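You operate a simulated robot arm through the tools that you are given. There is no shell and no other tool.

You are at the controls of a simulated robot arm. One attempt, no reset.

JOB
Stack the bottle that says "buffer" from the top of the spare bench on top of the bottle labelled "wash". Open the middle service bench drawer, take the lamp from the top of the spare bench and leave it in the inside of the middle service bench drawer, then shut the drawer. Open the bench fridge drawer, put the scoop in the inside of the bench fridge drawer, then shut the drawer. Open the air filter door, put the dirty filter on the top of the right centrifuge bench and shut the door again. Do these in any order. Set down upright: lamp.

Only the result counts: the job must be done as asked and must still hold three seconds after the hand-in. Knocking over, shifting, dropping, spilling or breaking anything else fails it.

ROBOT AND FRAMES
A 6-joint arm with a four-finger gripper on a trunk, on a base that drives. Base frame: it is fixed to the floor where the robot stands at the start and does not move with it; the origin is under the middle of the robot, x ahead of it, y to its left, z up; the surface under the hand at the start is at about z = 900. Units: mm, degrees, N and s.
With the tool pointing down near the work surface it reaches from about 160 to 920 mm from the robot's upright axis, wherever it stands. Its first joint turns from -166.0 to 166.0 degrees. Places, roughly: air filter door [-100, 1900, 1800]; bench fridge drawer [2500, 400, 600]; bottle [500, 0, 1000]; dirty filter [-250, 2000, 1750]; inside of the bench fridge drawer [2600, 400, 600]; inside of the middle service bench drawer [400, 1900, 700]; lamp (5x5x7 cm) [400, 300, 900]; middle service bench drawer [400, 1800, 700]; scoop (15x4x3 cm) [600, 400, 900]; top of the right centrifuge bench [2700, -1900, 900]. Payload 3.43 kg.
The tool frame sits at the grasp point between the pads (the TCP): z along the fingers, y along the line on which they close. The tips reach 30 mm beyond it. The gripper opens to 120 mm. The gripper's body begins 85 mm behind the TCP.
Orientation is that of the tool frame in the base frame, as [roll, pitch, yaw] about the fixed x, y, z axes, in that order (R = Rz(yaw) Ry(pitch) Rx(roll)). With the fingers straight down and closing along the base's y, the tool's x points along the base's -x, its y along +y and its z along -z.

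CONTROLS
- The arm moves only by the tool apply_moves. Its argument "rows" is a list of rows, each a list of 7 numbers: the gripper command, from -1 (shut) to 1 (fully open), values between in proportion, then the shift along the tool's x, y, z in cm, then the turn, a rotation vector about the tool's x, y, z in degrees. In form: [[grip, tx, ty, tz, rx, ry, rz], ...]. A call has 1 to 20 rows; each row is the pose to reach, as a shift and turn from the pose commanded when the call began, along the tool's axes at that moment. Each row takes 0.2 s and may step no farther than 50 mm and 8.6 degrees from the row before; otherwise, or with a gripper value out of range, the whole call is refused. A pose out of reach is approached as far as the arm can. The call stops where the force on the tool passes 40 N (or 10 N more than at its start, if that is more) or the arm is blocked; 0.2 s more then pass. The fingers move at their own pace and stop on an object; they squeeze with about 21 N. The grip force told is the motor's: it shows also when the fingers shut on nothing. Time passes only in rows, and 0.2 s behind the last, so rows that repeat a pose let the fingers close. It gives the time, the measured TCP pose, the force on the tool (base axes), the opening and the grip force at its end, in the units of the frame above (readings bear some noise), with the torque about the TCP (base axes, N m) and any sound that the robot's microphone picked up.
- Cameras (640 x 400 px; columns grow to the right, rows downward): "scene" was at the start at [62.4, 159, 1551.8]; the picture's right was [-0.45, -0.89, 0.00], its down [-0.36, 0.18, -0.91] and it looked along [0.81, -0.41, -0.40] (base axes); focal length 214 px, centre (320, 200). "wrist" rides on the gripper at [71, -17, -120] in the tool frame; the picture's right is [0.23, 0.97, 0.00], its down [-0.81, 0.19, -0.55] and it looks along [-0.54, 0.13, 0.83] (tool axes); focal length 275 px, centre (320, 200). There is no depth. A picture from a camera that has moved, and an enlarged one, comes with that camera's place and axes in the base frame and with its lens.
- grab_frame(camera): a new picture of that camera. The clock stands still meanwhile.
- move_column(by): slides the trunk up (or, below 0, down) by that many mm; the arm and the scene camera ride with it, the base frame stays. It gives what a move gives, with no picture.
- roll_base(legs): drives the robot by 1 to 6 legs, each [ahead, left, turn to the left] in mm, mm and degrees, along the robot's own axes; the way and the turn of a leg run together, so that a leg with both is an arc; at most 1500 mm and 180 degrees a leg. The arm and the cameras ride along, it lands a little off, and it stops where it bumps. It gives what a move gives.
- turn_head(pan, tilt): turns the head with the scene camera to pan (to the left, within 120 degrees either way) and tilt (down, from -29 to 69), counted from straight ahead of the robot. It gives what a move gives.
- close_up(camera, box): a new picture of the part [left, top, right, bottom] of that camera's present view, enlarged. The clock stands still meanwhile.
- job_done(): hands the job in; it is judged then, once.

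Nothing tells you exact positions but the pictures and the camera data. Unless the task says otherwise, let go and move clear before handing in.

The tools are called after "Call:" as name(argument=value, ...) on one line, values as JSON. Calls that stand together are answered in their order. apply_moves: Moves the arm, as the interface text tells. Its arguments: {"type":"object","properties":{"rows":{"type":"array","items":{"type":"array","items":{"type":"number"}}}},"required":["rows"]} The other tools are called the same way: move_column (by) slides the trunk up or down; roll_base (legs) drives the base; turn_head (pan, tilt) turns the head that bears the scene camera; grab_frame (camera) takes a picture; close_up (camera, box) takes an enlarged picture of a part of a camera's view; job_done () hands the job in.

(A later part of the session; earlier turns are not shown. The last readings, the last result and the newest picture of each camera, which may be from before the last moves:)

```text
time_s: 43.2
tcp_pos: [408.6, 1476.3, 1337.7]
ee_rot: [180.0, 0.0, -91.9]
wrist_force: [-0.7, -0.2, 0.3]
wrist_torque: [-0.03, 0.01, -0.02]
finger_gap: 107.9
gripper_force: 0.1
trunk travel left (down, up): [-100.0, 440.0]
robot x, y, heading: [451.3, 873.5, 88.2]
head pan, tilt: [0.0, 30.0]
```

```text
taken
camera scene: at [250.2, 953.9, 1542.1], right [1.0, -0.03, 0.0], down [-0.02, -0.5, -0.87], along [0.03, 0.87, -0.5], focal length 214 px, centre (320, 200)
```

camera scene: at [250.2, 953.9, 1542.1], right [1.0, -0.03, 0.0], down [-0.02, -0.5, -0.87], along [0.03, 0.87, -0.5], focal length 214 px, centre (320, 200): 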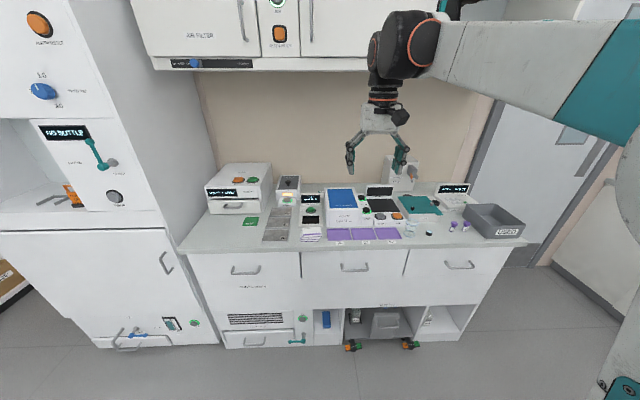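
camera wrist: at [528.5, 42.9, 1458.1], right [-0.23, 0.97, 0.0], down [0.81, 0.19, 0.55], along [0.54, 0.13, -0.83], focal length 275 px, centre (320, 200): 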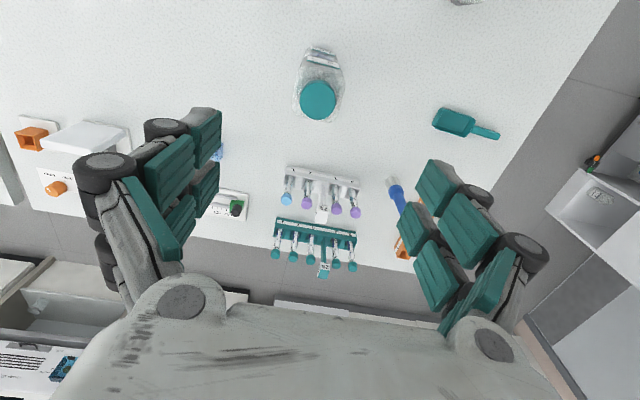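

Call:
close_up(camera="scene", box=[280, 220, 440, 320])

Call:
close_up(camera="scene", box=[130, 0, 330, 90])

Call:
grab_frame(camera="wrist")

```text
4.00 times, centred on (360, 270) of scene
camera zoom: at [250.2, 953.9, 1542.1], right [1.0, -0.03, 0.0], down [-0.02, -0.5, -0.87], along [0.03, 0.87, -0.5], focal length 858 px, centre (160, -80)
```

zoom: 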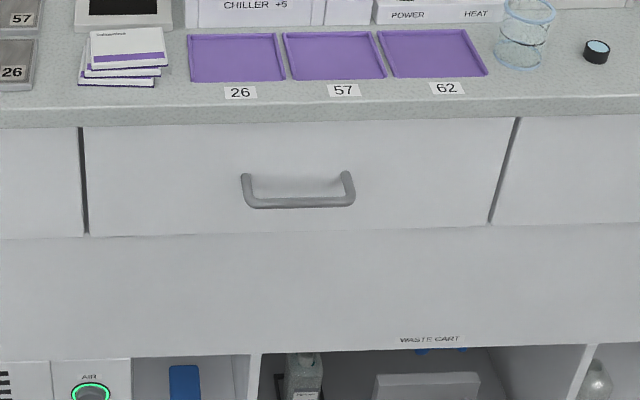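

```text
3.20 times, centred on (230, 45) of scene
camera zoom: at [250.2, 953.9, 1542.1], right [1.0, -0.03, 0.0], down [-0.02, -0.5, -0.87], along [0.03, 0.87, -0.5], focal length 686 px, centre (608, 696)
```

zoom: 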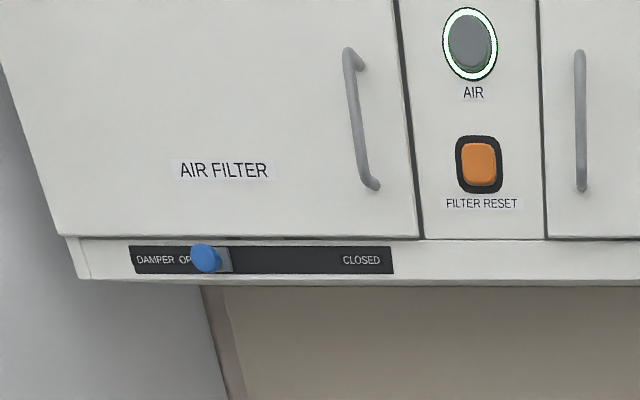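

```text
taken
camera wrist: at [422.9, 1404.1, 1457.9], right [-0.98, -0.2, 0.0], down [-0.17, 0.82, 0.55], along [-0.11, 0.54, -0.83], focal length 275 px, centre (320, 200)
```

wrist: 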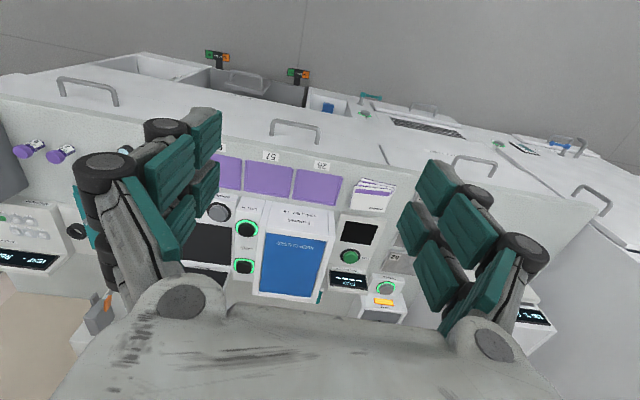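

The drawer handle is a horizontal bar near [437, 1660, 745]. I'll pitch the hand to point forward in free space first, so I can grip the bar from the front.

Call:
apply_moves(rows=[[0.3, 0, 0, 0, 0, -8.2, 0], [0.3, 0, 0, 0, 0, -16.4, 0], [0.3, 0, 0, 0, 0, -24.6, 0], [0.3, 0, 0, 0, 0, -32.8, 0], [0.3, 0, 0, 0, 0, -41, 0], [0.3, 0, 0, 0, 0, -49.2, 0], [0.3, 0, 0, 0, 0, -57.4, 0], [0.3, 0, 0, 0, 0, -65.6, 0], [0.3, 0, 0, 0, 0, -73.8, 0], [0.3, 0, 0, 0, 0, -82, 0], [0.3, 0, 0, 0, 0, -90, 0], [0.3, 0, 0, 0, 0, -90, 0]])

Call:
grab_frame(camera="scene")

Call:
grab_frame(camera="wrist")

```text
time_s: 45.8
tcp_pos: [407.3, 1476.2, 1338.7]
ee_rot: [9.4, 90.0, 97.6]
wrist_force: [0.7, 0.7, 0.0]
wrist_torque: [-0.02, -0.02, 0.0]
finger_gap: 78.0
gripper_force: 0.0
trunk travel left (down, up): [-100.0, 440.0]
robot x, y, heading: [446.8, 873.3, 88.0]
head pan, tilt: [0.0, 30.0]
```

```text
taken
camera scene: at [250.2, 954.0, 1542.1], right [1.0, -0.03, 0.0], down [-0.02, -0.5, -0.87], along [0.03, 0.87, -0.5], focal length 214 px, centre (320, 200)
```

scene: 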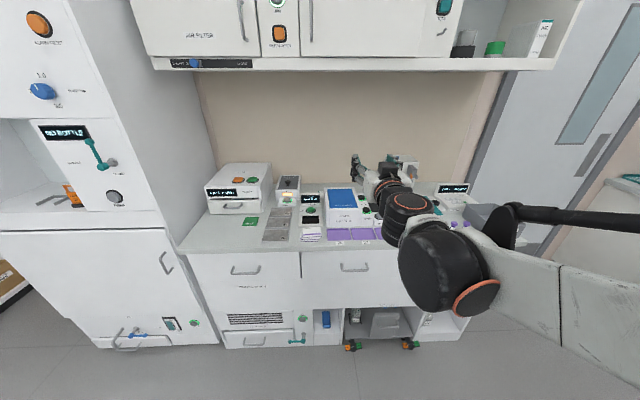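

```text
taken
camera wrist: at [420.5, 1355.0, 1265.7], right [-0.97, 0.03, -0.23], down [-0.21, -0.55, 0.81], along [-0.1, 0.84, 0.54], focal length 275 px, centre (320, 200)
```

wrist: 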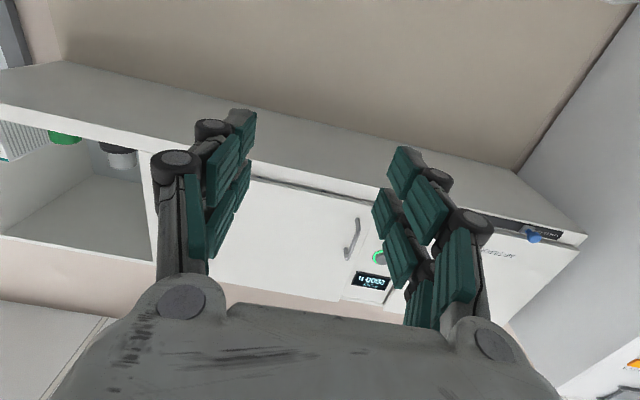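

The forward pose is reachable. Now I roll the hand 90° so the fingers close vertically.

Call:
apply_moves(rows=[[0.3, 0, 0, 0, 0, 0, 8.2], [0.3, 0, 0, 0, 0, 0, 16.4], [0.3, 0, 0, 0, 0, 0, 24.6], [0.3, 0, 0, 0, 0, 0, 32.8], [0.3, 0, 0, 0, 0, 0, 41], [0.3, 0, 0, 0, 0, 0, 49.2], [0.3, 0, 0, 0, 0, 0, 57.4], [0.3, 0, 0, 0, 0, 0, 65.6], [0.3, 0, 0, 0, 0, 0, 73.8], [0.3, 0, 0, 0, 0, 0, 82], [0.3, 0, 0, 0, 0, 0, 90], [0.3, 0, 0, 0, 0, 0, 90]])

Call:
grab_frame(camera="scene")

Call:
grab_frame(camera="wrist")

```text
time_s: 48.4
tcp_pos: [411.3, 1476.5, 1337.9]
ee_rot: [91.2, 0.2, 178.4]
wrist_force: [-0.1, 0.4, -0.2]
wrist_torque: [0.02, -0.02, 0.01]
finger_gap: 78.2
gripper_force: 0.0
out of reach, approached as far as the arm can: row 11, 12
trunk travel left (down, up): [-100.0, 440.0]
robot x, y, heading: [448.1, 874.1, 88.0]
head pan, tilt: [0.0, 30.0]
```

```text
taken
camera scene: at [250.3, 953.8, 1542.1], right [1.0, -0.03, 0.0], down [-0.02, -0.5, -0.87], along [0.03, 0.87, -0.5], focal length 214 px, centre (320, 200)
```

scene: 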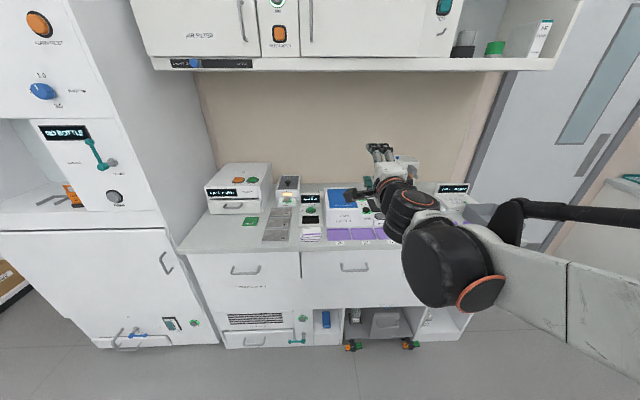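

```text
taken
camera wrist: at [337.8, 1358.2, 1323.1], right [-0.23, 0.03, 0.97], down [0.79, -0.57, 0.21], along [0.56, 0.82, 0.11], focal length 275 px, centre (320, 200)
```

wrist: 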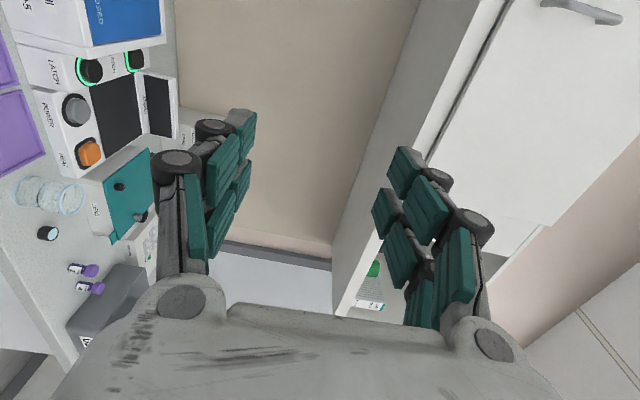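

The roll is nearly complete (close to a joint limit). I'll lower the hand in front of the drawer, still well clear of it.

Call:
apply_moves(rows=[[0.3, 0, -4.5, 0, 0, 0, -3], [0.3, -0.5, -9, 0, 0, 0, -3], [0.3, -1, -13.5, 0, 0, 0, -3], [0.3, -1.5, -18, 0, 0, 0, -3], [0.3, -2, -22.5, 0, 0, 0, -3], [0.3, -2.5, -27, 0, 0, 0, -3], [0.3, -2.6, -31.5, 0, 0, 0, -3], [0.3, -2.6, -36, 0, 0, 0, -3], [0.3, -2.6, -40.5, 0, 0, 0, -3], [0.3, -2.6, -45, 0, 0, 0, -3], [0.3, -2.6, -45, 0, 0, 0, -3]])

Call:
grab_frame(camera="scene")

Call:
grab_frame(camera="wrist")

```text
time_s: 50.8
tcp_pos: [421.8, 1601.1, 1057.2]
ee_rot: [90.5, 3.1, 178.2]
wrist_force: [-0.7, 1.2, -0.6]
wrist_torque: [0.05, -0.01, -0.03]
finger_gap: 77.8
gripper_force: 0.1
out of reach, approached as far as the arm can: row 5, 6, 7, 8, 9, 10, 11
trunk travel left (down, up): [-100.0, 440.0]
robot x, y, heading: [448.1, 873.8, 88.2]
head pan, tilt: [0.0, 30.0]
```

```text
taken
camera scene: at [250.0, 955.3, 1541.9], right [1.0, -0.03, 0.0], down [-0.02, -0.5, -0.87], along [0.03, 0.86, -0.5], focal length 214 px, centre (320, 200)
```

scene: 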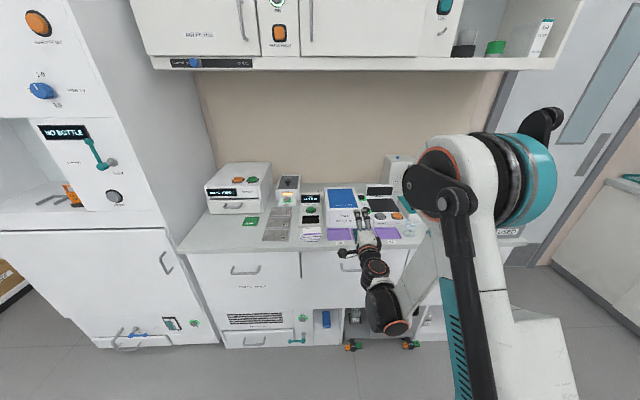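

```text
taken
camera wrist: at [349.4, 1482.7, 1037.7], right [-0.28, 0.02, 0.96], down [0.78, -0.58, 0.24], along [0.56, 0.82, 0.15], focal length 275 px, centre (320, 200)
```

wrist: 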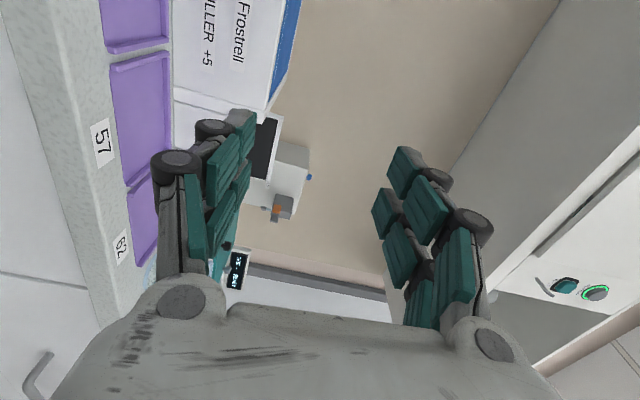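

A horizontal hand this low and near is out of reach, so I'll lower the trunk 100 mm to help.

Call:
move_column(by=-100)

Call:
apply_moves(rows=[[0.3, 0, 0, 0, 0, 0, 0]])

```text
time_s: 52.2
tcp_pos: [423.7, 1600.2, 959.3]
ee_rot: [90.4, 3.1, 178.3]
wrist_force: [-0.4, 0.4, 0.1]
wrist_torque: [0.01, -0.02, 0.02]
finger_gap: 78.1
gripper_force: 0.2
trunk travel left (down, up): [0.0, 540.0]
robot x, y, heading: [446.7, 876.5, 88.1]
head pan, tilt: [0.0, 30.0]
```

```text
time_s: 52.6
tcp_pos: [423.7, 1599.4, 959.1]
ee_rot: [90.6, 3.1, 178.2]
wrist_force: [-0.6, -1.0, -0.3]
wrist_torque: [0.0, 0.0, 0.0]
finger_gap: 77.8
gripper_force: 0.1
trunk travel left (down, up): [0.0, 540.0]
robot x, y, heading: [448.9, 875.9, 88.0]
head pan, tilt: [0.0, 30.0]
```

Call:
apply_moves(rows=[[0.3, 0, -4, -0.5, 0, 0, 0], [0.3, 0, -8, -1, 0, 0, 0], [0.3, 0, -12, -1.5, 0, 0, 0], [0.3, 0, -12, -1.5, 0, 0, 0]])

Call:
grab_frame(camera="wrist")

Call:
grab_frame(camera="scene")

```text
time_s: 53.6
tcp_pos: [427.0, 1654.9, 903.4]
ee_rot: [90.5, 3.1, 178.1]
wrist_force: [1.1, -6.9, -2.5]
wrist_torque: [-0.14, -0.03, 0.03]
finger_gap: 89.0
gripper_force: 3.5
out of reach, approached as far as the arm can: row 1, 2, 3, 4
trunk travel left (down, up): [0.0, 540.0]
robot x, y, heading: [445.4, 878.3, 88.2]
head pan, tilt: [0.0, 30.0]
```

```text
taken
camera wrist: at [353.2, 1536.5, 884.4], right [-0.28, 0.02, 0.96], down [0.78, -0.58, 0.24], along [0.56, 0.82, 0.15], focal length 275 px, centre (320, 200)
```

wrist: 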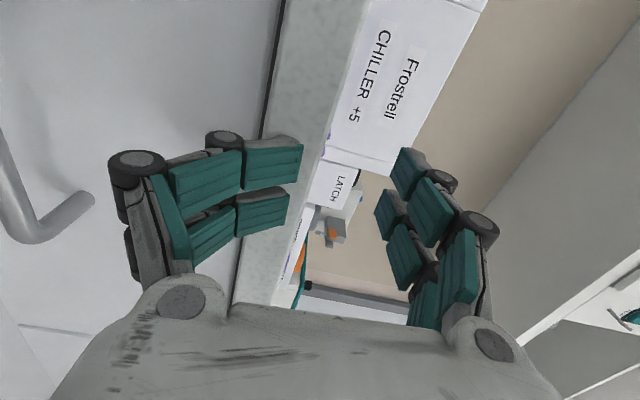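

```text
taken
camera scene: at [250.4, 954.2, 1442.1], right [1.0, -0.03, 0.0], down [-0.02, -0.5, -0.87], along [0.03, 0.87, -0.5], focal length 214 px, centre (320, 200)
```

scene: 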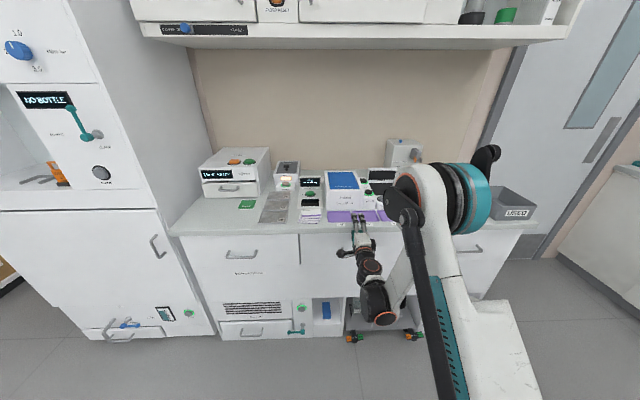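

The reach-limited motion crept forward and a finger touched the bench edge lightly (7 N), so I'll back off up and away right now.

Call:
apply_moves(rows=[[0.3, 0, 2, 0, 0, 0, 0], [0.3, 0, 6, -2, 0, 0, 0], [0.3, 0, 10, -5, 0, 0, 0], [0.3, 0, 14, -8, 0, 0, 0], [0.3, 0, 18, -11, 0, 0, 0], [0.3, 0, 18, -11, 0, 0, 0]])

Call:
grab_frame(camera="scene")

```text
time_s: 55.0
tcp_pos: [410.5, 1543.3, 1086.1]
ee_rot: [90.6, 3.1, 178.2]
wrist_force: [-0.5, -1.2, 0.5]
wrist_torque: [0.0, 0.0, 0.04]
finger_gap: 78.1
gripper_force: 0.1
trunk travel left (down, up): [0.0, 540.0]
robot x, y, heading: [450.2, 875.0, 88.0]
head pan, tilt: [0.0, 30.0]
```

```text
taken
camera scene: at [250.3, 953.0, 1442.1], right [1.0, -0.03, 0.0], down [-0.02, -0.5, -0.87], along [0.03, 0.87, -0.5], focal length 214 px, centre (320, 200)
```

scene: 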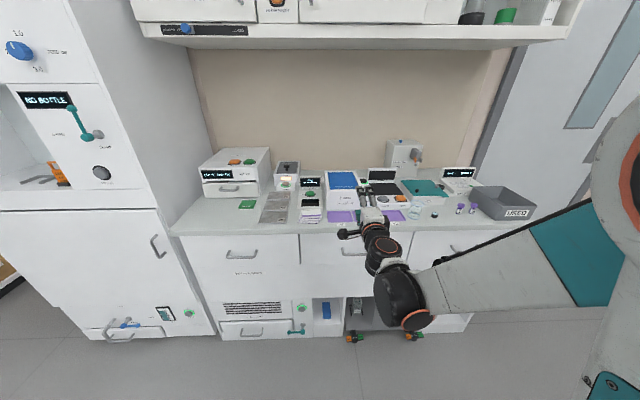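

Recovered with nothing disturbed. Now I'll pitch the hand 45° down, which should allow a lower reach.

Call:
apply_moves(rows=[[0.3, 0, 0, 0, 7.5, 0, 0], [0.3, 0, 0, 0, 15, 0, 0], [0.3, 0, 0, 0, 22.5, 0, 0], [0.3, 0, 0, 0, 30, 0, 0], [0.3, 0, 0, 0, 37.5, 0, 0], [0.3, 0, 0, 0, 45, 0, 0], [0.3, 0, 0, 0, 45, 0, 0]])

Call:
grab_frame(camera="wrist")

Call:
grab_frame(camera="scene")

```text
time_s: 56.6
tcp_pos: [409.4, 1542.6, 1085.2]
ee_rot: [135.6, 3.2, 178.3]
wrist_force: [-0.3, 0.1, -0.7]
wrist_torque: [-0.04, -0.02, 0.01]
finger_gap: 78.1
gripper_force: 0.1
trunk travel left (down, up): [0.0, 540.0]
robot x, y, heading: [448.6, 873.8, 87.9]
head pan, tilt: [0.0, 30.0]
```

```text
taken
camera wrist: at [331.8, 1448.5, 1154.9], right [-0.24, 0.7, 0.67], down [0.77, -0.27, 0.57], along [0.58, 0.66, -0.48], focal length 275 px, centre (320, 200)
```

wrist: 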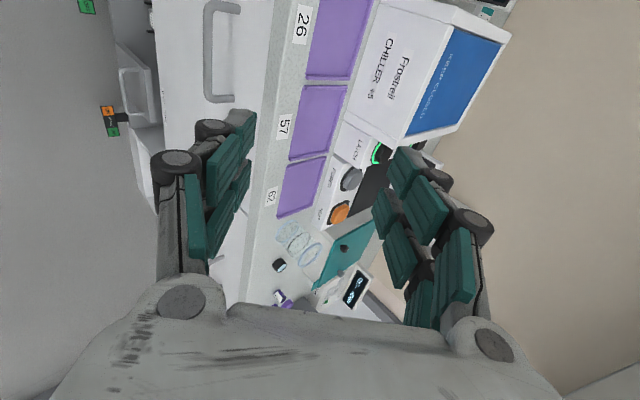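

```text
taken
camera scene: at [250.2, 954.1, 1442.0], right [1.0, -0.03, 0.0], down [-0.02, -0.5, -0.87], along [0.03, 0.87, -0.5], focal length 214 px, centre (320, 200)
```

scene: 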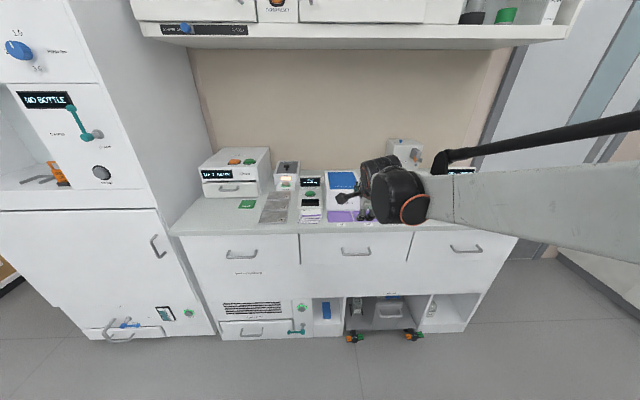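

Call:
close_up(camera="scene", box=[300, 215, 420, 290])

Call:
close_up(camera="wrist", box=[160, 0, 320, 110])

```text
5.33 times, centred on (360, 252) of scene
camera zoom: at [250.2, 954.1, 1442.0], right [1.0, -0.03, 0.0], down [-0.02, -0.5, -0.87], along [0.03, 0.87, -0.5], focal length 1144 px, centre (107, -80)
```

zoom: 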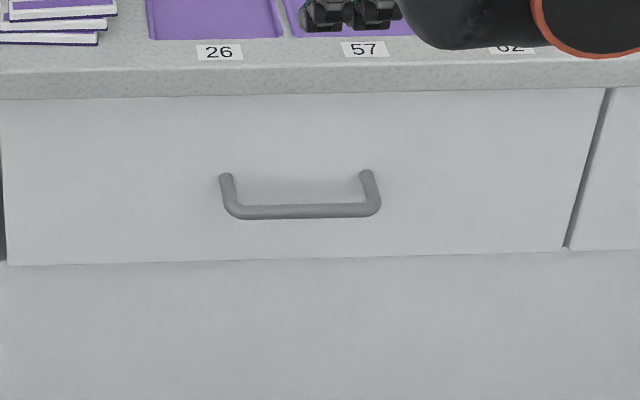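

```text
3.64 times, centred on (240, 55) of wrist
camera zoom: at [331.8, 1448.5, 1154.9], right [-0.24, 0.7, 0.67], down [0.77, -0.27, 0.57], along [0.58, 0.66, -0.48], focal length 1001 px, centre (611, 727)
```

zoom: 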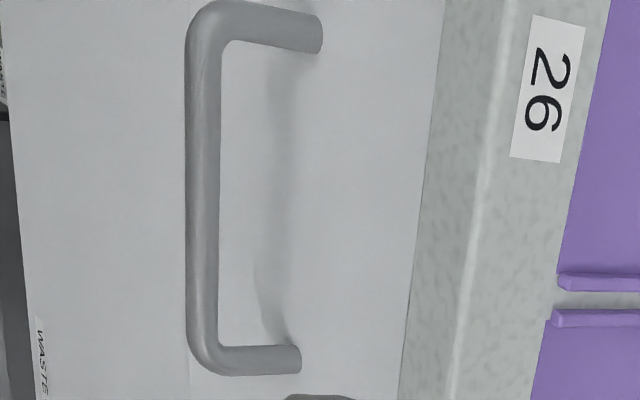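

The handle bar triangulates to about [432, 1637, 770], with the drawer face near y = 1681. I'll descend partway along the 45° approach and check it stays reachable.

Call:
apply_moves(rows=[[-0.4, -0.05, -2.5, 3.3, 0, 0, 0], [-0.4, -0.1, -5.1, 6.6, 0, 0, 0], [-0.4, -0.12, -7.6, 10, 0, 0, 0], [-0.4, -0.12, -7.6, 10, 0, 0, 0]])

```text
time_s: 57.6
tcp_pos: [415.4, 1555.9, 959.4]
ee_rot: [135.5, 3.0, 178.2]
wrist_force: [-0.6, 0.7, 0.2]
wrist_torque: [0.01, 0.01, -0.01]
finger_gap: 36.1
gripper_force: 0.1
trunk travel left (down, up): [0.0, 540.0]
robot x, y, heading: [449.3, 877.2, 87.9]
head pan, tilt: [0.0, 30.0]
```

Call:
apply_moves(rows=[[-0.4, -0.05, -2.6, 3.3, 0, 0, 0], [-0.4, -0.1, -5.1, 6.6, 0, 0, 0], [-0.4, -0.1, -7.6, 10, 0, 0, 0], [-0.4, -0.1, -7.6, 10, 0, 0, 0]])

Call:
grab_frame(camera="wrist")

Call:
grab_frame(camera="scene")

```text
time_s: 58.6
tcp_pos: [423.6, 1574.7, 834.8]
ee_rot: [135.4, 3.2, 178.2]
wrist_force: [0.3, 0.7, -0.7]
wrist_torque: [-0.02, 0.0, -0.02]
finger_gap: 36.2
gripper_force: 0.0
trunk travel left (down, up): [0.0, 540.0]
robot x, y, heading: [447.7, 876.6, 88.2]
head pan, tilt: [0.0, 30.0]
```

```text
taken
camera wrist: at [347.5, 1480.2, 906.3], right [-0.24, 0.7, 0.67], down [0.77, -0.27, 0.57], along [0.58, 0.66, -0.48], focal length 275 px, centre (320, 200)
```

wrist: 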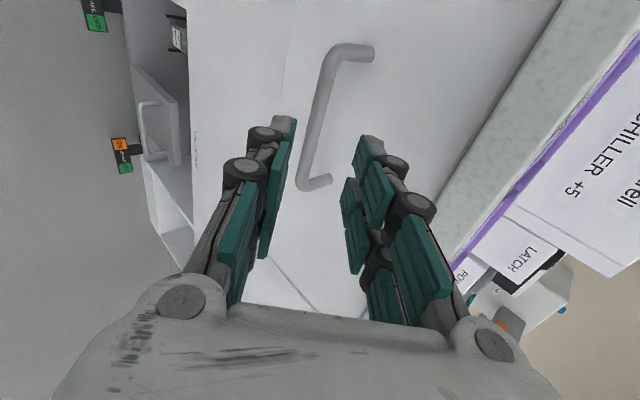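

```text
taken
camera scene: at [250.2, 954.5, 1442.1], right [1.0, -0.03, 0.0], down [-0.02, -0.5, -0.87], along [0.03, 0.87, -0.5], focal length 214 px, centre (320, 200)
```

scene: 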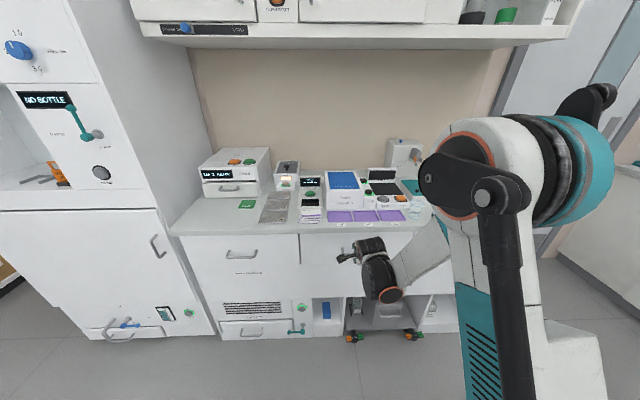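

The bar lies between the fingers on this line. I'll advance along the tool axis onto the bar.

Call:
apply_moves(rows=[[-0.4, -0.1, -0.05, 2, 0, 0, 0], [-0.4, -0.2, -0.1, 4, 0, 0, 0], [-0.4, -0.29, -0.15, 6, 0, 0, 0], [-0.4, -0.29, -0.15, 7.6, 0, 0, 0], [-0.4, -0.29, -0.15, 7.6, 0, 0, 0]])

Call:
grab_frame(camera="wrist")

Call:
close_up(camera="scene", box=[300, 215, 420, 290])

```text
time_s: 59.8
tcp_pos: [431.9, 1628.5, 780.0]
ee_rot: [135.5, 3.0, 178.3]
wrist_force: [0.6, -0.8, -1.1]
wrist_torque: [-0.01, -0.01, 0.03]
finger_gap: 35.9
gripper_force: 0.1
trunk travel left (down, up): [0.0, 540.0]
robot x, y, heading: [448.6, 876.8, 88.1]
head pan, tilt: [0.0, 30.0]
```

```text
taken
camera wrist: at [354.8, 1533.5, 850.8], right [-0.24, 0.7, 0.67], down [0.77, -0.28, 0.57], along [0.58, 0.66, -0.48], focal length 275 px, centre (320, 200)
```

wrist: 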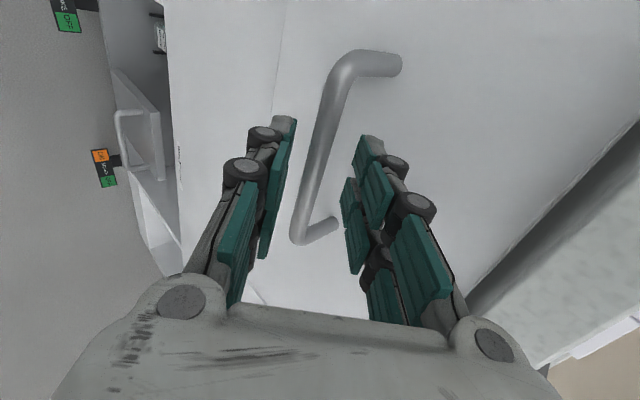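

```text
5.33 times, centred on (360, 252) of scene
camera zoom: at [250.2, 954.2, 1442.1], right [1.0, -0.03, 0.0], down [-0.02, -0.5, -0.87], along [0.03, 0.87, -0.5], focal length 1144 px, centre (107, -80)
```

zoom: 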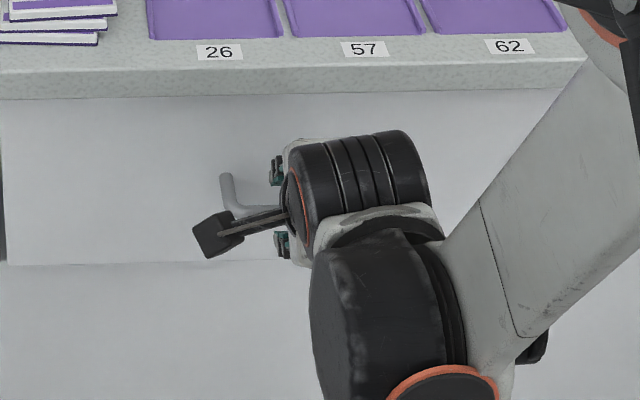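

Call:
apply_moves(rows=[[-0.4, 0, 0, 0.4, 0, 0, 0], [-1, 0, 0, 0.4, 0, 0, 0], [-1, 0, 0, 0.4, 0, 0, 0], [-1, 0, 0, 0.4, 0, 0, 0]])

Call:
grab_frame(camera="wrist")

```text
time_s: 60.8
tcp_pos: [432.1, 1628.9, 775.5]
ee_rot: [135.8, 2.9, 178.1]
wrist_force: [-1.3, 0.1, -12.1]
wrist_torque: [-0.16, 0.82, -1.07]
finger_gap: 11.5
gripper_force: 45.3
trunk travel left (down, up): [0.0, 540.0]
robot x, y, heading: [445.9, 876.6, 88.0]
head pan, tilt: [0.0, 30.0]
stopped in row 4: the force on the tool passed its limit at 41 N (the readings are from after the stop); the commanded pose is now the measured one
```

```text
taken
camera wrist: at [355.3, 1534.5, 846.7], right [-0.24, 0.71, 0.67], down [0.77, -0.27, 0.57], along [0.59, 0.65, -0.48], focal length 275 px, centre (320, 200)
```

wrist: 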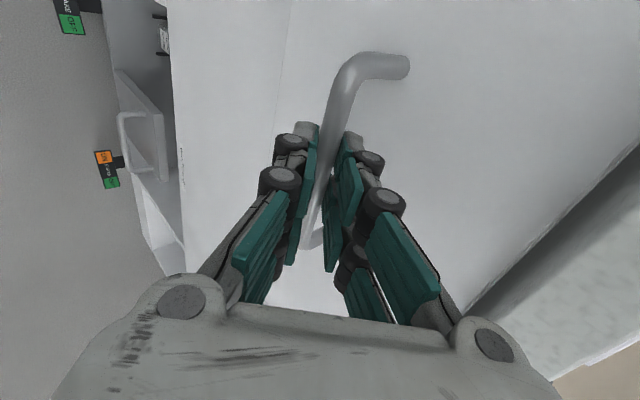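

The bar is gripped (11.5 mm gap). I'll pull the drawer out straight along -y, slowly.

Call:
apply_moves(rows=[[-1, -0.05, -1.1, -1.05, 0, 0, 0], [-1, -0.09, -2.15, -2.1, 0, 0, 0], [-1, -0.13, -3.2, -3.15, 0, 0, 0], [-1, -0.17, -4.3, -4.2, 0, 0, 0], [-1, -0.17, -4.3, -4.2, 0, 0, 0]])

Call:
grab_frame(camera="scene")

```text
time_s: 62.0
tcp_pos: [432.6, 1569.3, 775.9]
ee_rot: [135.8, 2.9, 178.2]
wrist_force: [2.3, -0.3, -31.6]
wrist_torque: [-0.36, 0.97, -1.06]
finger_gap: 11.6
gripper_force: 44.7
trunk travel left (down, up): [0.0, 540.0]
robot x, y, heading: [448.1, 872.5, 88.2]
head pan, tilt: [0.0, 30.0]
```

```text
taken
camera scene: at [250.4, 956.2, 1441.8], right [1.0, -0.03, 0.0], down [-0.02, -0.5, -0.86], along [0.03, 0.86, -0.5], focal length 214 px, centre (320, 200)
```

scene: 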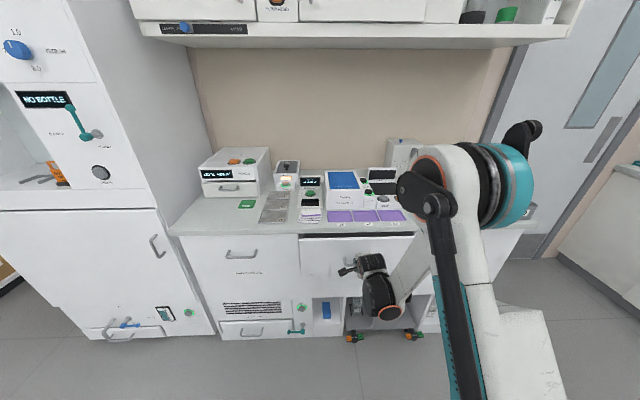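

The drawer slides. There's some vertical load on the handle, so I'll ease down a touch and keep pulling.

Call:
apply_moves(rows=[[-1, 0, -0.14, 0.14, 0, 0, 0], [-1, 0, -0.14, 0.14, 0, 0, 0]])

```text
time_s: 62.6
tcp_pos: [431.1, 1570.0, 775.2]
ee_rot: [135.7, 3.0, 178.2]
wrist_force: [-1.4, 1.1, -2.3]
wrist_torque: [-0.04, 0.74, -1.25]
finger_gap: 11.3
gripper_force: 45.2
trunk travel left (down, up): [0.0, 540.0]
robot x, y, heading: [445.8, 877.7, 88.2]
head pan, tilt: [0.0, 30.0]
```

Call:
apply_moves(rows=[[-1, -0.09, -2.15, -2.1, 0, 0, 0], [-1, -0.18, -4.3, -4.2, 0, 0, 0], [-1, -0.27, -6.45, -6.3, 0, 0, 0], [-1, -0.36, -8.6, -8.4, 0, 0, 0], [-1, -0.36, -8.6, -8.4, 0, 0, 0]])

```text
time_s: 63.1
tcp_pos: [432.6, 1533.7, 776.3]
ee_rot: [136.6, 2.8, 178.1]
wrist_force: [1.3, 0.0, -28.2]
wrist_torque: [-0.39, 0.88, -0.9]
finger_gap: 11.4
gripper_force: 45.1
out of reach, approached as far as the arm can: row 2
trunk travel left (down, up): [0.0, 540.0]
robot x, y, heading: [447.1, 877.7, 87.8]
head pan, tilt: [0.0, 30.0]
stopped in row 2: the force on the tool passed its limit at 55 N (the readings are from after the stop); the commanded pose is now the measured one
```

The arm reached its near limit, so I'll ease the load and pull the rest by driving the base straight back.

Call:
apply_moves(rows=[[-1, 0, -0.13, 0.13, 0, 0, 0], [-1, 0, -0.13, 0.13, 0, 0, 0]])

Call:
roll_base(legs=[[-80, -2.6, 0]])

Call:
grab_frame(camera="scene")

```text
time_s: 63.7
tcp_pos: [432.2, 1533.7, 775.8]
ee_rot: [136.6, 3.0, 178.0]
wrist_force: [-0.1, -1.5, -26.3]
wrist_torque: [-0.31, 1.02, -0.9]
finger_gap: 11.4
gripper_force: 45.0
trunk travel left (down, up): [0.0, 540.0]
robot x, y, heading: [442.7, 873.1, 88.0]
head pan, tilt: [0.0, 30.0]
```

```text
time_s: 64.8
tcp_pos: [433.4, 1455.0, 776.5]
ee_rot: [136.7, 3.0, 178.1]
wrist_force: [5.7, 0.6, -29.6]
wrist_torque: [-0.37, 0.72, -1.28]
finger_gap: 11.6
gripper_force: 44.4
trunk travel left (down, up): [0.0, 540.0]
robot x, y, heading: [447.5, 794.8, 88.1]
head pan, tilt: [0.0, 30.0]
```

```text
taken
camera scene: at [250.7, 876.9, 1442.0], right [1.0, -0.03, 0.0], down [-0.02, -0.5, -0.87], along [0.03, 0.86, -0.5], focal length 214 px, centre (320, 200)
```

scene: 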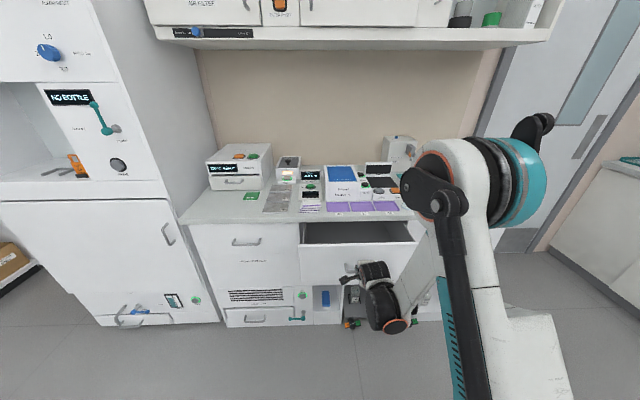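

The drawer is about 175 mm open. I'll pull another 90 mm.

Call:
roll_base(legs=[[-90, -2.9, 0]])

Call:
grab_frame(camera="scene")

Call:
grab_frame(camera="wrist")

```text
time_s: 65.7
tcp_pos: [432.9, 1422.4, 776.6]
ee_rot: [136.9, 2.8, 177.9]
wrist_force: [0.5, -0.5, 18.8]
wrist_torque: [0.32, 0.29, -1.0]
finger_gap: 11.4
gripper_force: 44.6
trunk travel left (down, up): [0.0, 540.0]
robot x, y, heading: [448.7, 763.5, 88.1]
head pan, tilt: [0.0, 30.0]
stopped in leg 1: the force on the tool passed its limit at 62 N (the readings are from after the stop); the commanded pose is now the measured one
```

```text
taken
camera scene: at [250.4, 844.3, 1442.3], right [1.0, -0.03, 0.0], down [-0.02, -0.5, -0.87], along [0.03, 0.87, -0.5], focal length 214 px, centre (320, 200)
```

scene: 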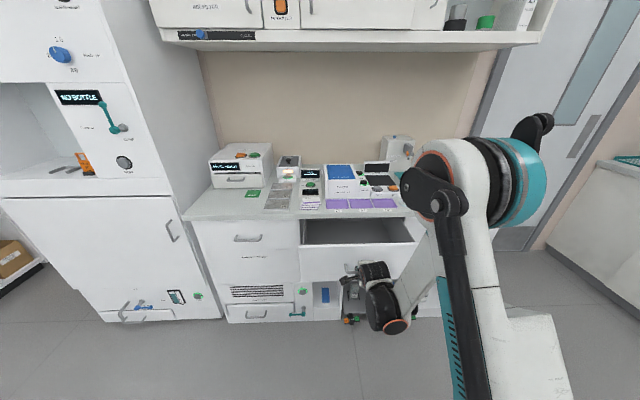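

```text
taken
camera wrist: at [355.2, 1329.4, 849.5], right [-0.24, 0.72, 0.65], down [0.77, -0.27, 0.57], along [0.59, 0.64, -0.49], focal length 275 px, centre (320, 200)
```

wrist: 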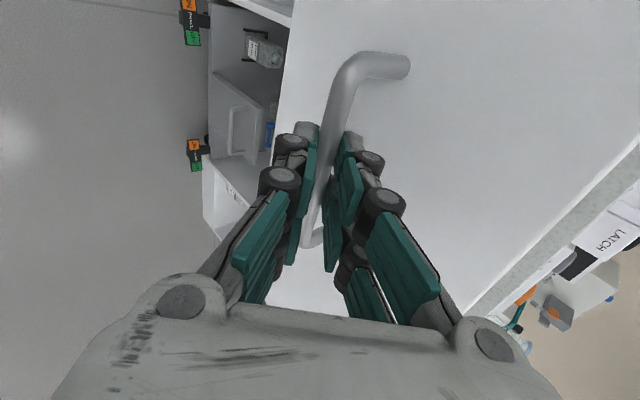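

The drawer is fully open (about 206 mm, end stop reached). I'll let go of the handle and back off along the tool axis.

Call:
apply_moves(rows=[[-0.4, 0, 0, 0, 0, 0, 0], [-0.4, 0, 0, 0, 0, 0, 0], [-0.4, 0, 0, -2, 0, 0, 0], [-0.4, 0, 0, -5, 0, 0, 0], [-0.4, 0, 0, -8, 0, 0, 0], [-0.4, 0, 0, -8, 0, 0, 0]])

Call:
grab_frame(camera="wrist")

```text
time_s: 67.0
tcp_pos: [430.1, 1366.7, 836.6]
ee_rot: [137.0, 2.9, 178.0]
wrist_force: [0.9, -0.5, 0.7]
wrist_torque: [0.02, 0.0, -0.02]
finger_gap: 36.0
gripper_force: 0.0
trunk travel left (down, up): [0.0, 540.0]
robot x, y, heading: [446.8, 765.7, 87.9]
head pan, tilt: [0.0, 30.0]
```

```text
taken
camera wrist: at [352.5, 1275.1, 909.2], right [-0.24, 0.72, 0.65], down [0.77, -0.26, 0.58], along [0.59, 0.64, -0.49], focal length 275 px, centre (320, 200)
```

wrist: 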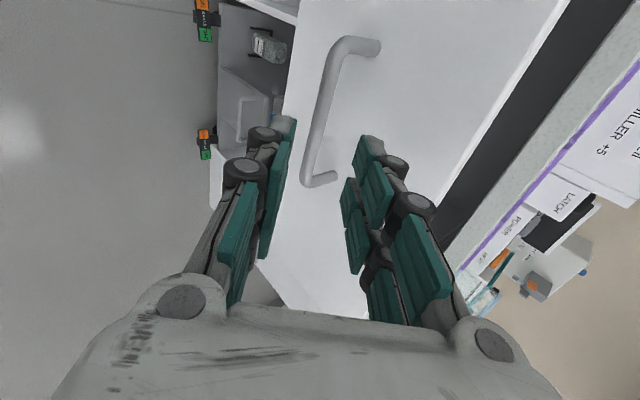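

Clear of the handle. I'll raise the hand and trunk, then turn the hand back to pointing down.

Call:
apply_moves(rows=[[0.3, -0.2, 3, -3.2, 0, 0, 0], [0.3, -0.4, 6, -6.4, 0, 0, 0], [0.3, -0.6, 9, -9.6, 0, 0, 0], [0.3, -0.8, 12, -12.8, 0, 0, 0], [0.3, -1, 15, -16, 0, 0, 0], [0.3, -1.2, 18, -19.2, 0, 0, 0], [0.3, -1.4, 21, -22.4, 0, 0, 0], [0.3, -1.6, 24, -25.6, 0, 0, 0], [0.3, -1.8, 26, -28, 0, 0, 0], [0.3, -1.8, 26, -28, 7.2, 0, 0], [0.3, -1.8, 26, -28, 14.4, 0, 0], [0.3, -1.8, 26, -28, 21.6, 0, 0], [0.3, -1.8, 26, -28, 28.8, 0, 0], [0.3, -1.8, 26, -28, 36, 0, 0], [0.3, -1.8, 26, -28, 43, 0, 0], [0.3, -1.8, 26, -28, 43, 0, 0]])

Call:
move_column(by=100)

```text
time_s: 70.5
tcp_pos: [426.8, 1367.5, 1216.2]
ee_rot: [-179.9, 2.9, 177.9]
wrist_force: [-1.2, 0.1, -0.2]
wrist_torque: [-0.02, -0.01, 0.0]
finger_gap: 78.2
gripper_force: 0.2
trunk travel left (down, up): [0.0, 540.0]
robot x, y, heading: [451.3, 768.3, 88.1]
head pan, tilt: [0.0, 30.0]
```

```text
time_s: 71.8
tcp_pos: [426.6, 1365.9, 1316.4]
ee_rot: [-180.0, 3.0, 178.0]
wrist_force: [-0.6, -0.5, 0.8]
wrist_torque: [0.01, 0.0, 0.04]
finger_gap: 77.9
gripper_force: 0.1
trunk travel left (down, up): [-100.0, 440.0]
robot x, y, heading: [447.0, 767.3, 88.2]
head pan, tilt: [0.0, 30.0]
```

Now straighten the hand (pointing exactly down, closing sideways), then drive ahead a bit and turn 180° to face the spare bench from its left side.

Call:
apply_moves(rows=[[0.3, 0, 0, 0, 0, 3, 0], [0.3, 0, 0, 0, 0, 3, 0]])

Call:
apply_moves(rows=[[0.6, 0, 0, 0, 0, 0, -8.2], [0.6, 0, 0, 0, 0, 0, -16.4], [0.6, 0, 0, 0, 0, 0, -24.6], [0.6, 0, 0, 0, 0, 0, -32.8], [0.6, 0, 0, 0, 0, 0, -41], [0.6, 0, 0, 0, 0, 0, -49.2], [0.6, 0, 0, 0, 0, 0, -57.4], [0.6, 0, 0, 0, 0, 0, -65.6], [0.6, 0, 0, 0, 0, 0, -73.8], [0.6, 0, 0, 0, 0, 0, -82], [0.6, 0, 0, 0, 0, 0, -90], [0.6, 0, 0, 0, 0, 0, -90]])

Call:
turn_head(pan=0, tilt=35)

Call:
grab_frame(camera="scene")

Call:
grab_frame(camera="wrist")

```text
time_s: 72.4
tcp_pos: [426.2, 1366.8, 1316.6]
ee_rot: [180.0, -0.1, 178.0]
wrist_force: [-0.9, -0.3, 0.0]
wrist_torque: [-0.01, 0.0, -0.01]
finger_gap: 78.1
gripper_force: 0.1
trunk travel left (down, up): [-100.0, 440.0]
robot x, y, heading: [447.7, 765.9, 88.1]
head pan, tilt: [0.0, 30.0]
```

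```text
time_s: 75.0
tcp_pos: [428.4, 1366.9, 1316.2]
ee_rot: [179.9, 0.0, -91.9]
wrist_force: [-0.5, -0.5, 0.4]
wrist_torque: [0.0, 0.05, 0.01]
finger_gap: 96.1
gripper_force: 0.1
trunk travel left (down, up): [-100.0, 440.0]
robot x, y, heading: [449.6, 771.2, 88.0]
head pan, tilt: [0.0, 30.0]
```

```text
time_s: 75.6
tcp_pos: [427.1, 1367.0, 1316.2]
ee_rot: [179.9, 0.0, -92.0]
wrist_force: [0.3, -0.3, -0.6]
wrist_torque: [0.01, -0.03, -0.02]
finger_gap: 96.0
gripper_force: 0.0
trunk travel left (down, up): [-100.0, 440.0]
robot x, y, heading: [445.1, 771.2, 88.2]
head pan, tilt: [0.0, 35.0]
```

```text
taken
camera scene: at [250.2, 843.4, 1534.3], right [1.0, -0.03, 0.0], down [-0.02, -0.57, -0.82], along [0.03, 0.82, -0.57], focal length 214 px, centre (320, 200)
```

scene: 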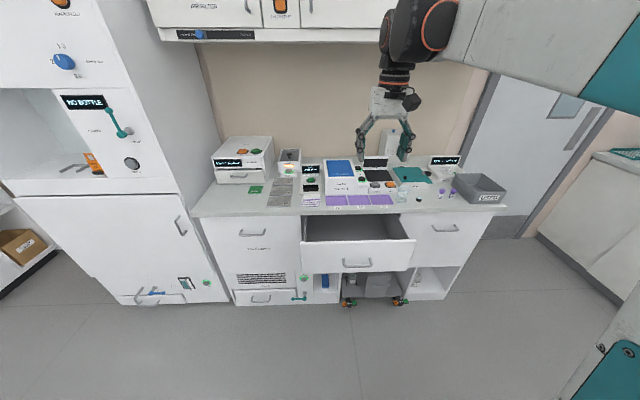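

```text
taken
camera wrist: at [442.8, 1294.3, 1436.6], right [-0.98, -0.2, 0.0], down [-0.16, 0.82, 0.55], along [-0.11, 0.54, -0.83], focal length 275 px, centre (320, 200)
```

wrist: 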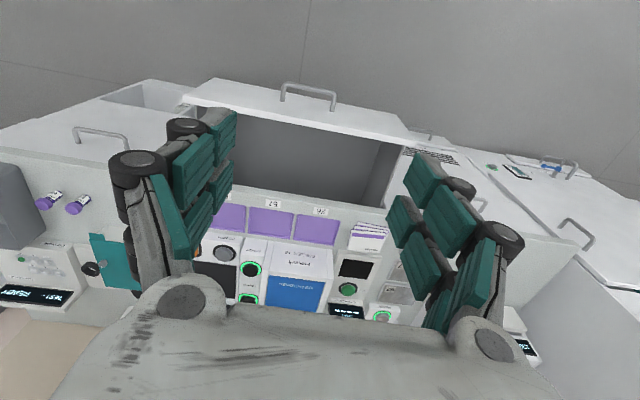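

The drawer stands open and empty. A quick zoom for its interior geometry, then I'll drive to the lamp.

Call:
close_up(camera="scene", box=[290, 200, 430, 290])

Call:
close_up(camera="wrist", box=[200, 70, 440, 230])

Call:
roll_base(legs=[[130, 0, 0], [0, 0, 180]])

Call:
turn_head(pan=0, tilt=45)

Call:
grab_frame(camera="scene")

Call:
grab_frame(camera="wrist")

```text
4.44 times, centred on (360, 245) of scene
camera zoom: at [250.2, 843.4, 1534.3], right [1.0, -0.03, 0.0], down [-0.02, -0.57, -0.82], along [0.03, 0.82, -0.57], focal length 953 px, centre (142, 0)
```

zoom: 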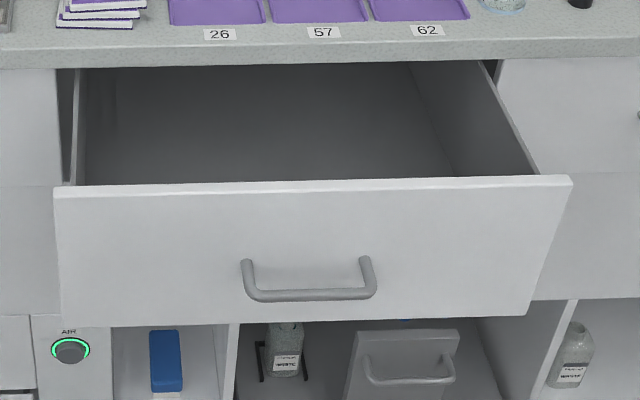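

```text
2.50 times, centred on (320, 150) of wrist
camera zoom: at [442.8, 1294.3, 1436.6], right [-0.98, -0.2, 0.0], down [-0.16, 0.82, 0.55], along [-0.11, 0.54, -0.83], focal length 688 px, centre (320, 325)
```

zoom: 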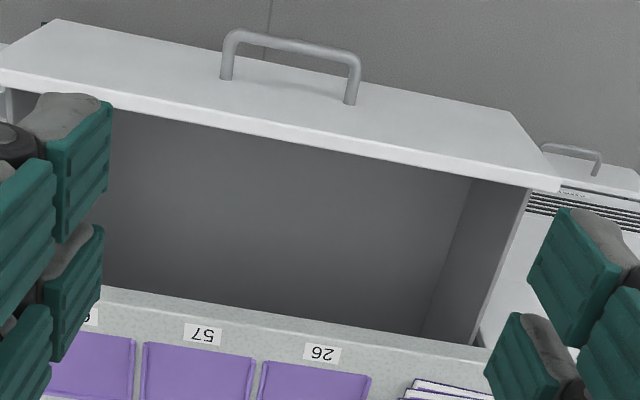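

```text
time_s: 84.2
tcp_pos: [454.9, 296.9, 1316.6]
ee_rot: [179.9, 0.0, 86.3]
wrist_force: [0.6, -0.4, -1.1]
wrist_torque: [-0.01, 0.0, 0.0]
finger_gap: 96.0
gripper_force: 0.0
trunk travel left (down, up): [-100.0, 440.0]
robot x, y, heading: [451.9, 896.2, -93.7]
head pan, tilt: [0.0, 35.0]
```

```text
time_s: 84.9
tcp_pos: [455.5, 296.8, 1316.2]
ee_rot: [179.9, 0.0, 86.4]
wrist_force: [0.7, 0.0, -0.3]
wrist_torque: [0.02, -0.02, -0.02]
finger_gap: 96.1
gripper_force: 0.0
trunk travel left (down, up): [-100.0, 440.0]
robot x, y, heading: [455.7, 895.6, -93.5]
head pan, tilt: [0.0, 45.0]
```

```text
taken
camera scene: at [647.9, 823.2, 1519.5], right [-1.0, 0.06, 0.0], down [0.04, 0.71, -0.71], along [-0.04, -0.71, -0.71], focal length 214 px, centre (320, 200)
```

scene: 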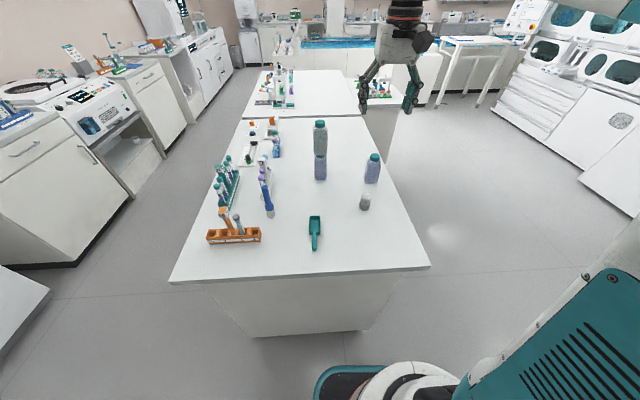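

```text
taken
camera wrist: at [443.6, 368.9, 1436.6], right [0.99, 0.17, 0.0], down [0.14, -0.82, 0.55], along [0.09, -0.55, -0.83], focal length 275 px, centre (320, 200)
```

wrist: 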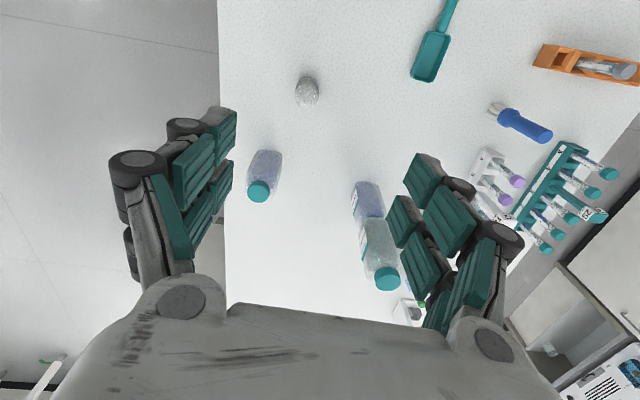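

Good view of the spare bench; the stack still stands. I'll zoom in on the lamp to locate it.

Call:
close_up(camera="wrist", box=[257, 52, 357, 132])

Call:
close_up(camera="scene", box=[300, 110, 420, 270])

```text
5.00 times, centred on (307, 92) of wrist
camera zoom: at [443.6, 368.9, 1436.6], right [0.99, 0.17, 0.0], down [0.14, -0.82, 0.55], along [0.09, -0.55, -0.83], focal length 1376 px, centre (385, 740)
```

zoom: 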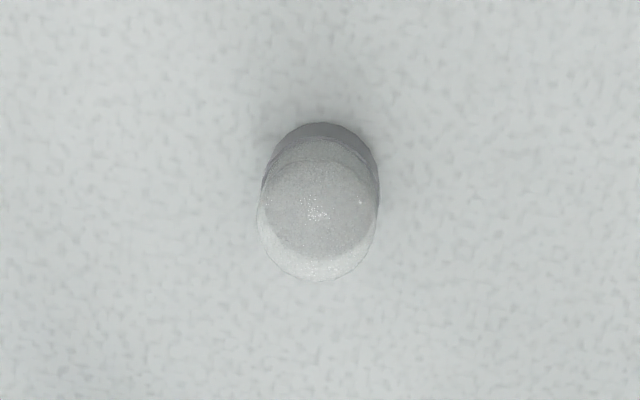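

```text
2.50 times, centred on (360, 190) of scene
camera zoom: at [647.9, 823.2, 1519.5], right [-1.0, 0.06, 0.0], down [0.04, 0.71, -0.71], along [-0.04, -0.71, -0.71], focal length 536 px, centre (220, 225)
```

zoom: 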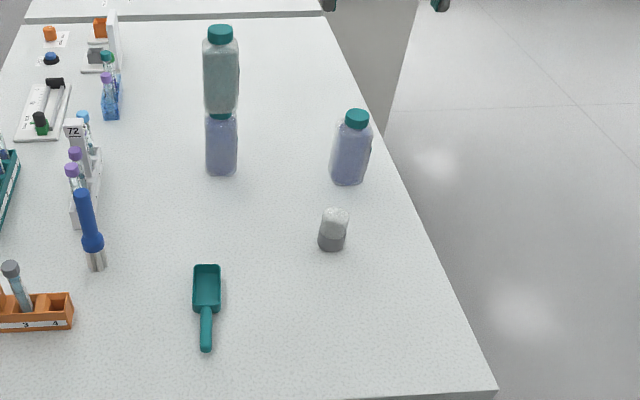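

The lamp's centre is about [439, 255.5], base on the table. I'll go above it and verify before gripping.

Call:
apply_moves(rows=[[0.6, -0.7, -0.24, 4.4, 0, 0, 0], [0.6, -1.4, -0.48, 8.8, 0, 0, 0], [0.6, -2.1, -0.72, 13.2, 0, 0, 0], [0.6, -2.8, -0.96, 17.6, 0, 0, 0], [0.6, -3.5, -1.2, 22, 0, 0, 0], [0.6, -4.25, -1.44, 26.6, 0, 0, 0], [0.6, -4.25, -1.44, 26.6, 0, 0, 0]])

Call:
grab_frame(camera="wrist")

Call:
close_up(camera="wrist", box=[260, 60, 400, 200])

```text
time_s: 86.5
tcp_pos: [434.3, 253.5, 1048.8]
ee_rot: [179.9, 0.0, 86.2]
wrist_force: [-0.2, -0.4, -0.9]
wrist_torque: [0.03, 0.0, 0.03]
finger_gap: 96.1
gripper_force: 0.0
trunk travel left (down, up): [-100.0, 440.0]
robot x, y, heading: [453.0, 897.1, -93.5]
head pan, tilt: [0.0, 45.0]
```

```text
taken
camera wrist: at [423.6, 325.4, 1169.6], right [0.99, 0.17, 0.0], down [0.14, -0.82, 0.55], along [0.09, -0.55, -0.83], focal length 275 px, centre (320, 200)
```

wrist: 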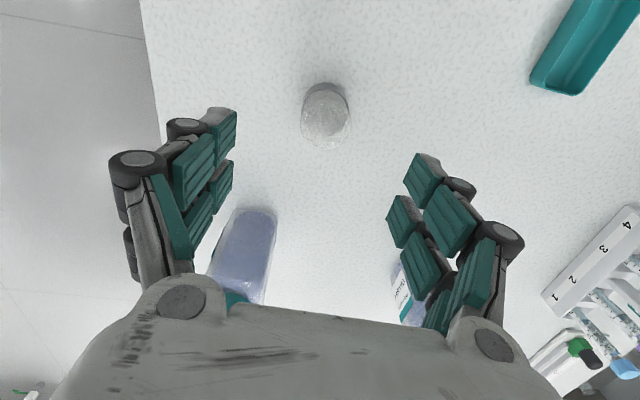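

```text
2.86 times, centred on (330, 130) of wrist
camera zoom: at [423.6, 325.4, 1169.6], right [0.99, 0.17, 0.0], down [0.14, -0.82, 0.55], along [0.09, -0.55, -0.83], focal length 786 px, centre (291, 400)
```

zoom: 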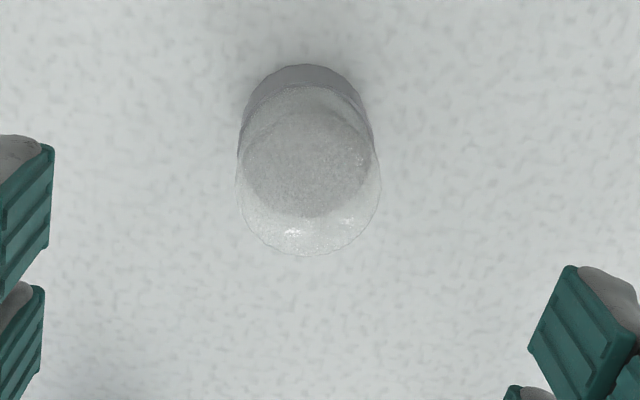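

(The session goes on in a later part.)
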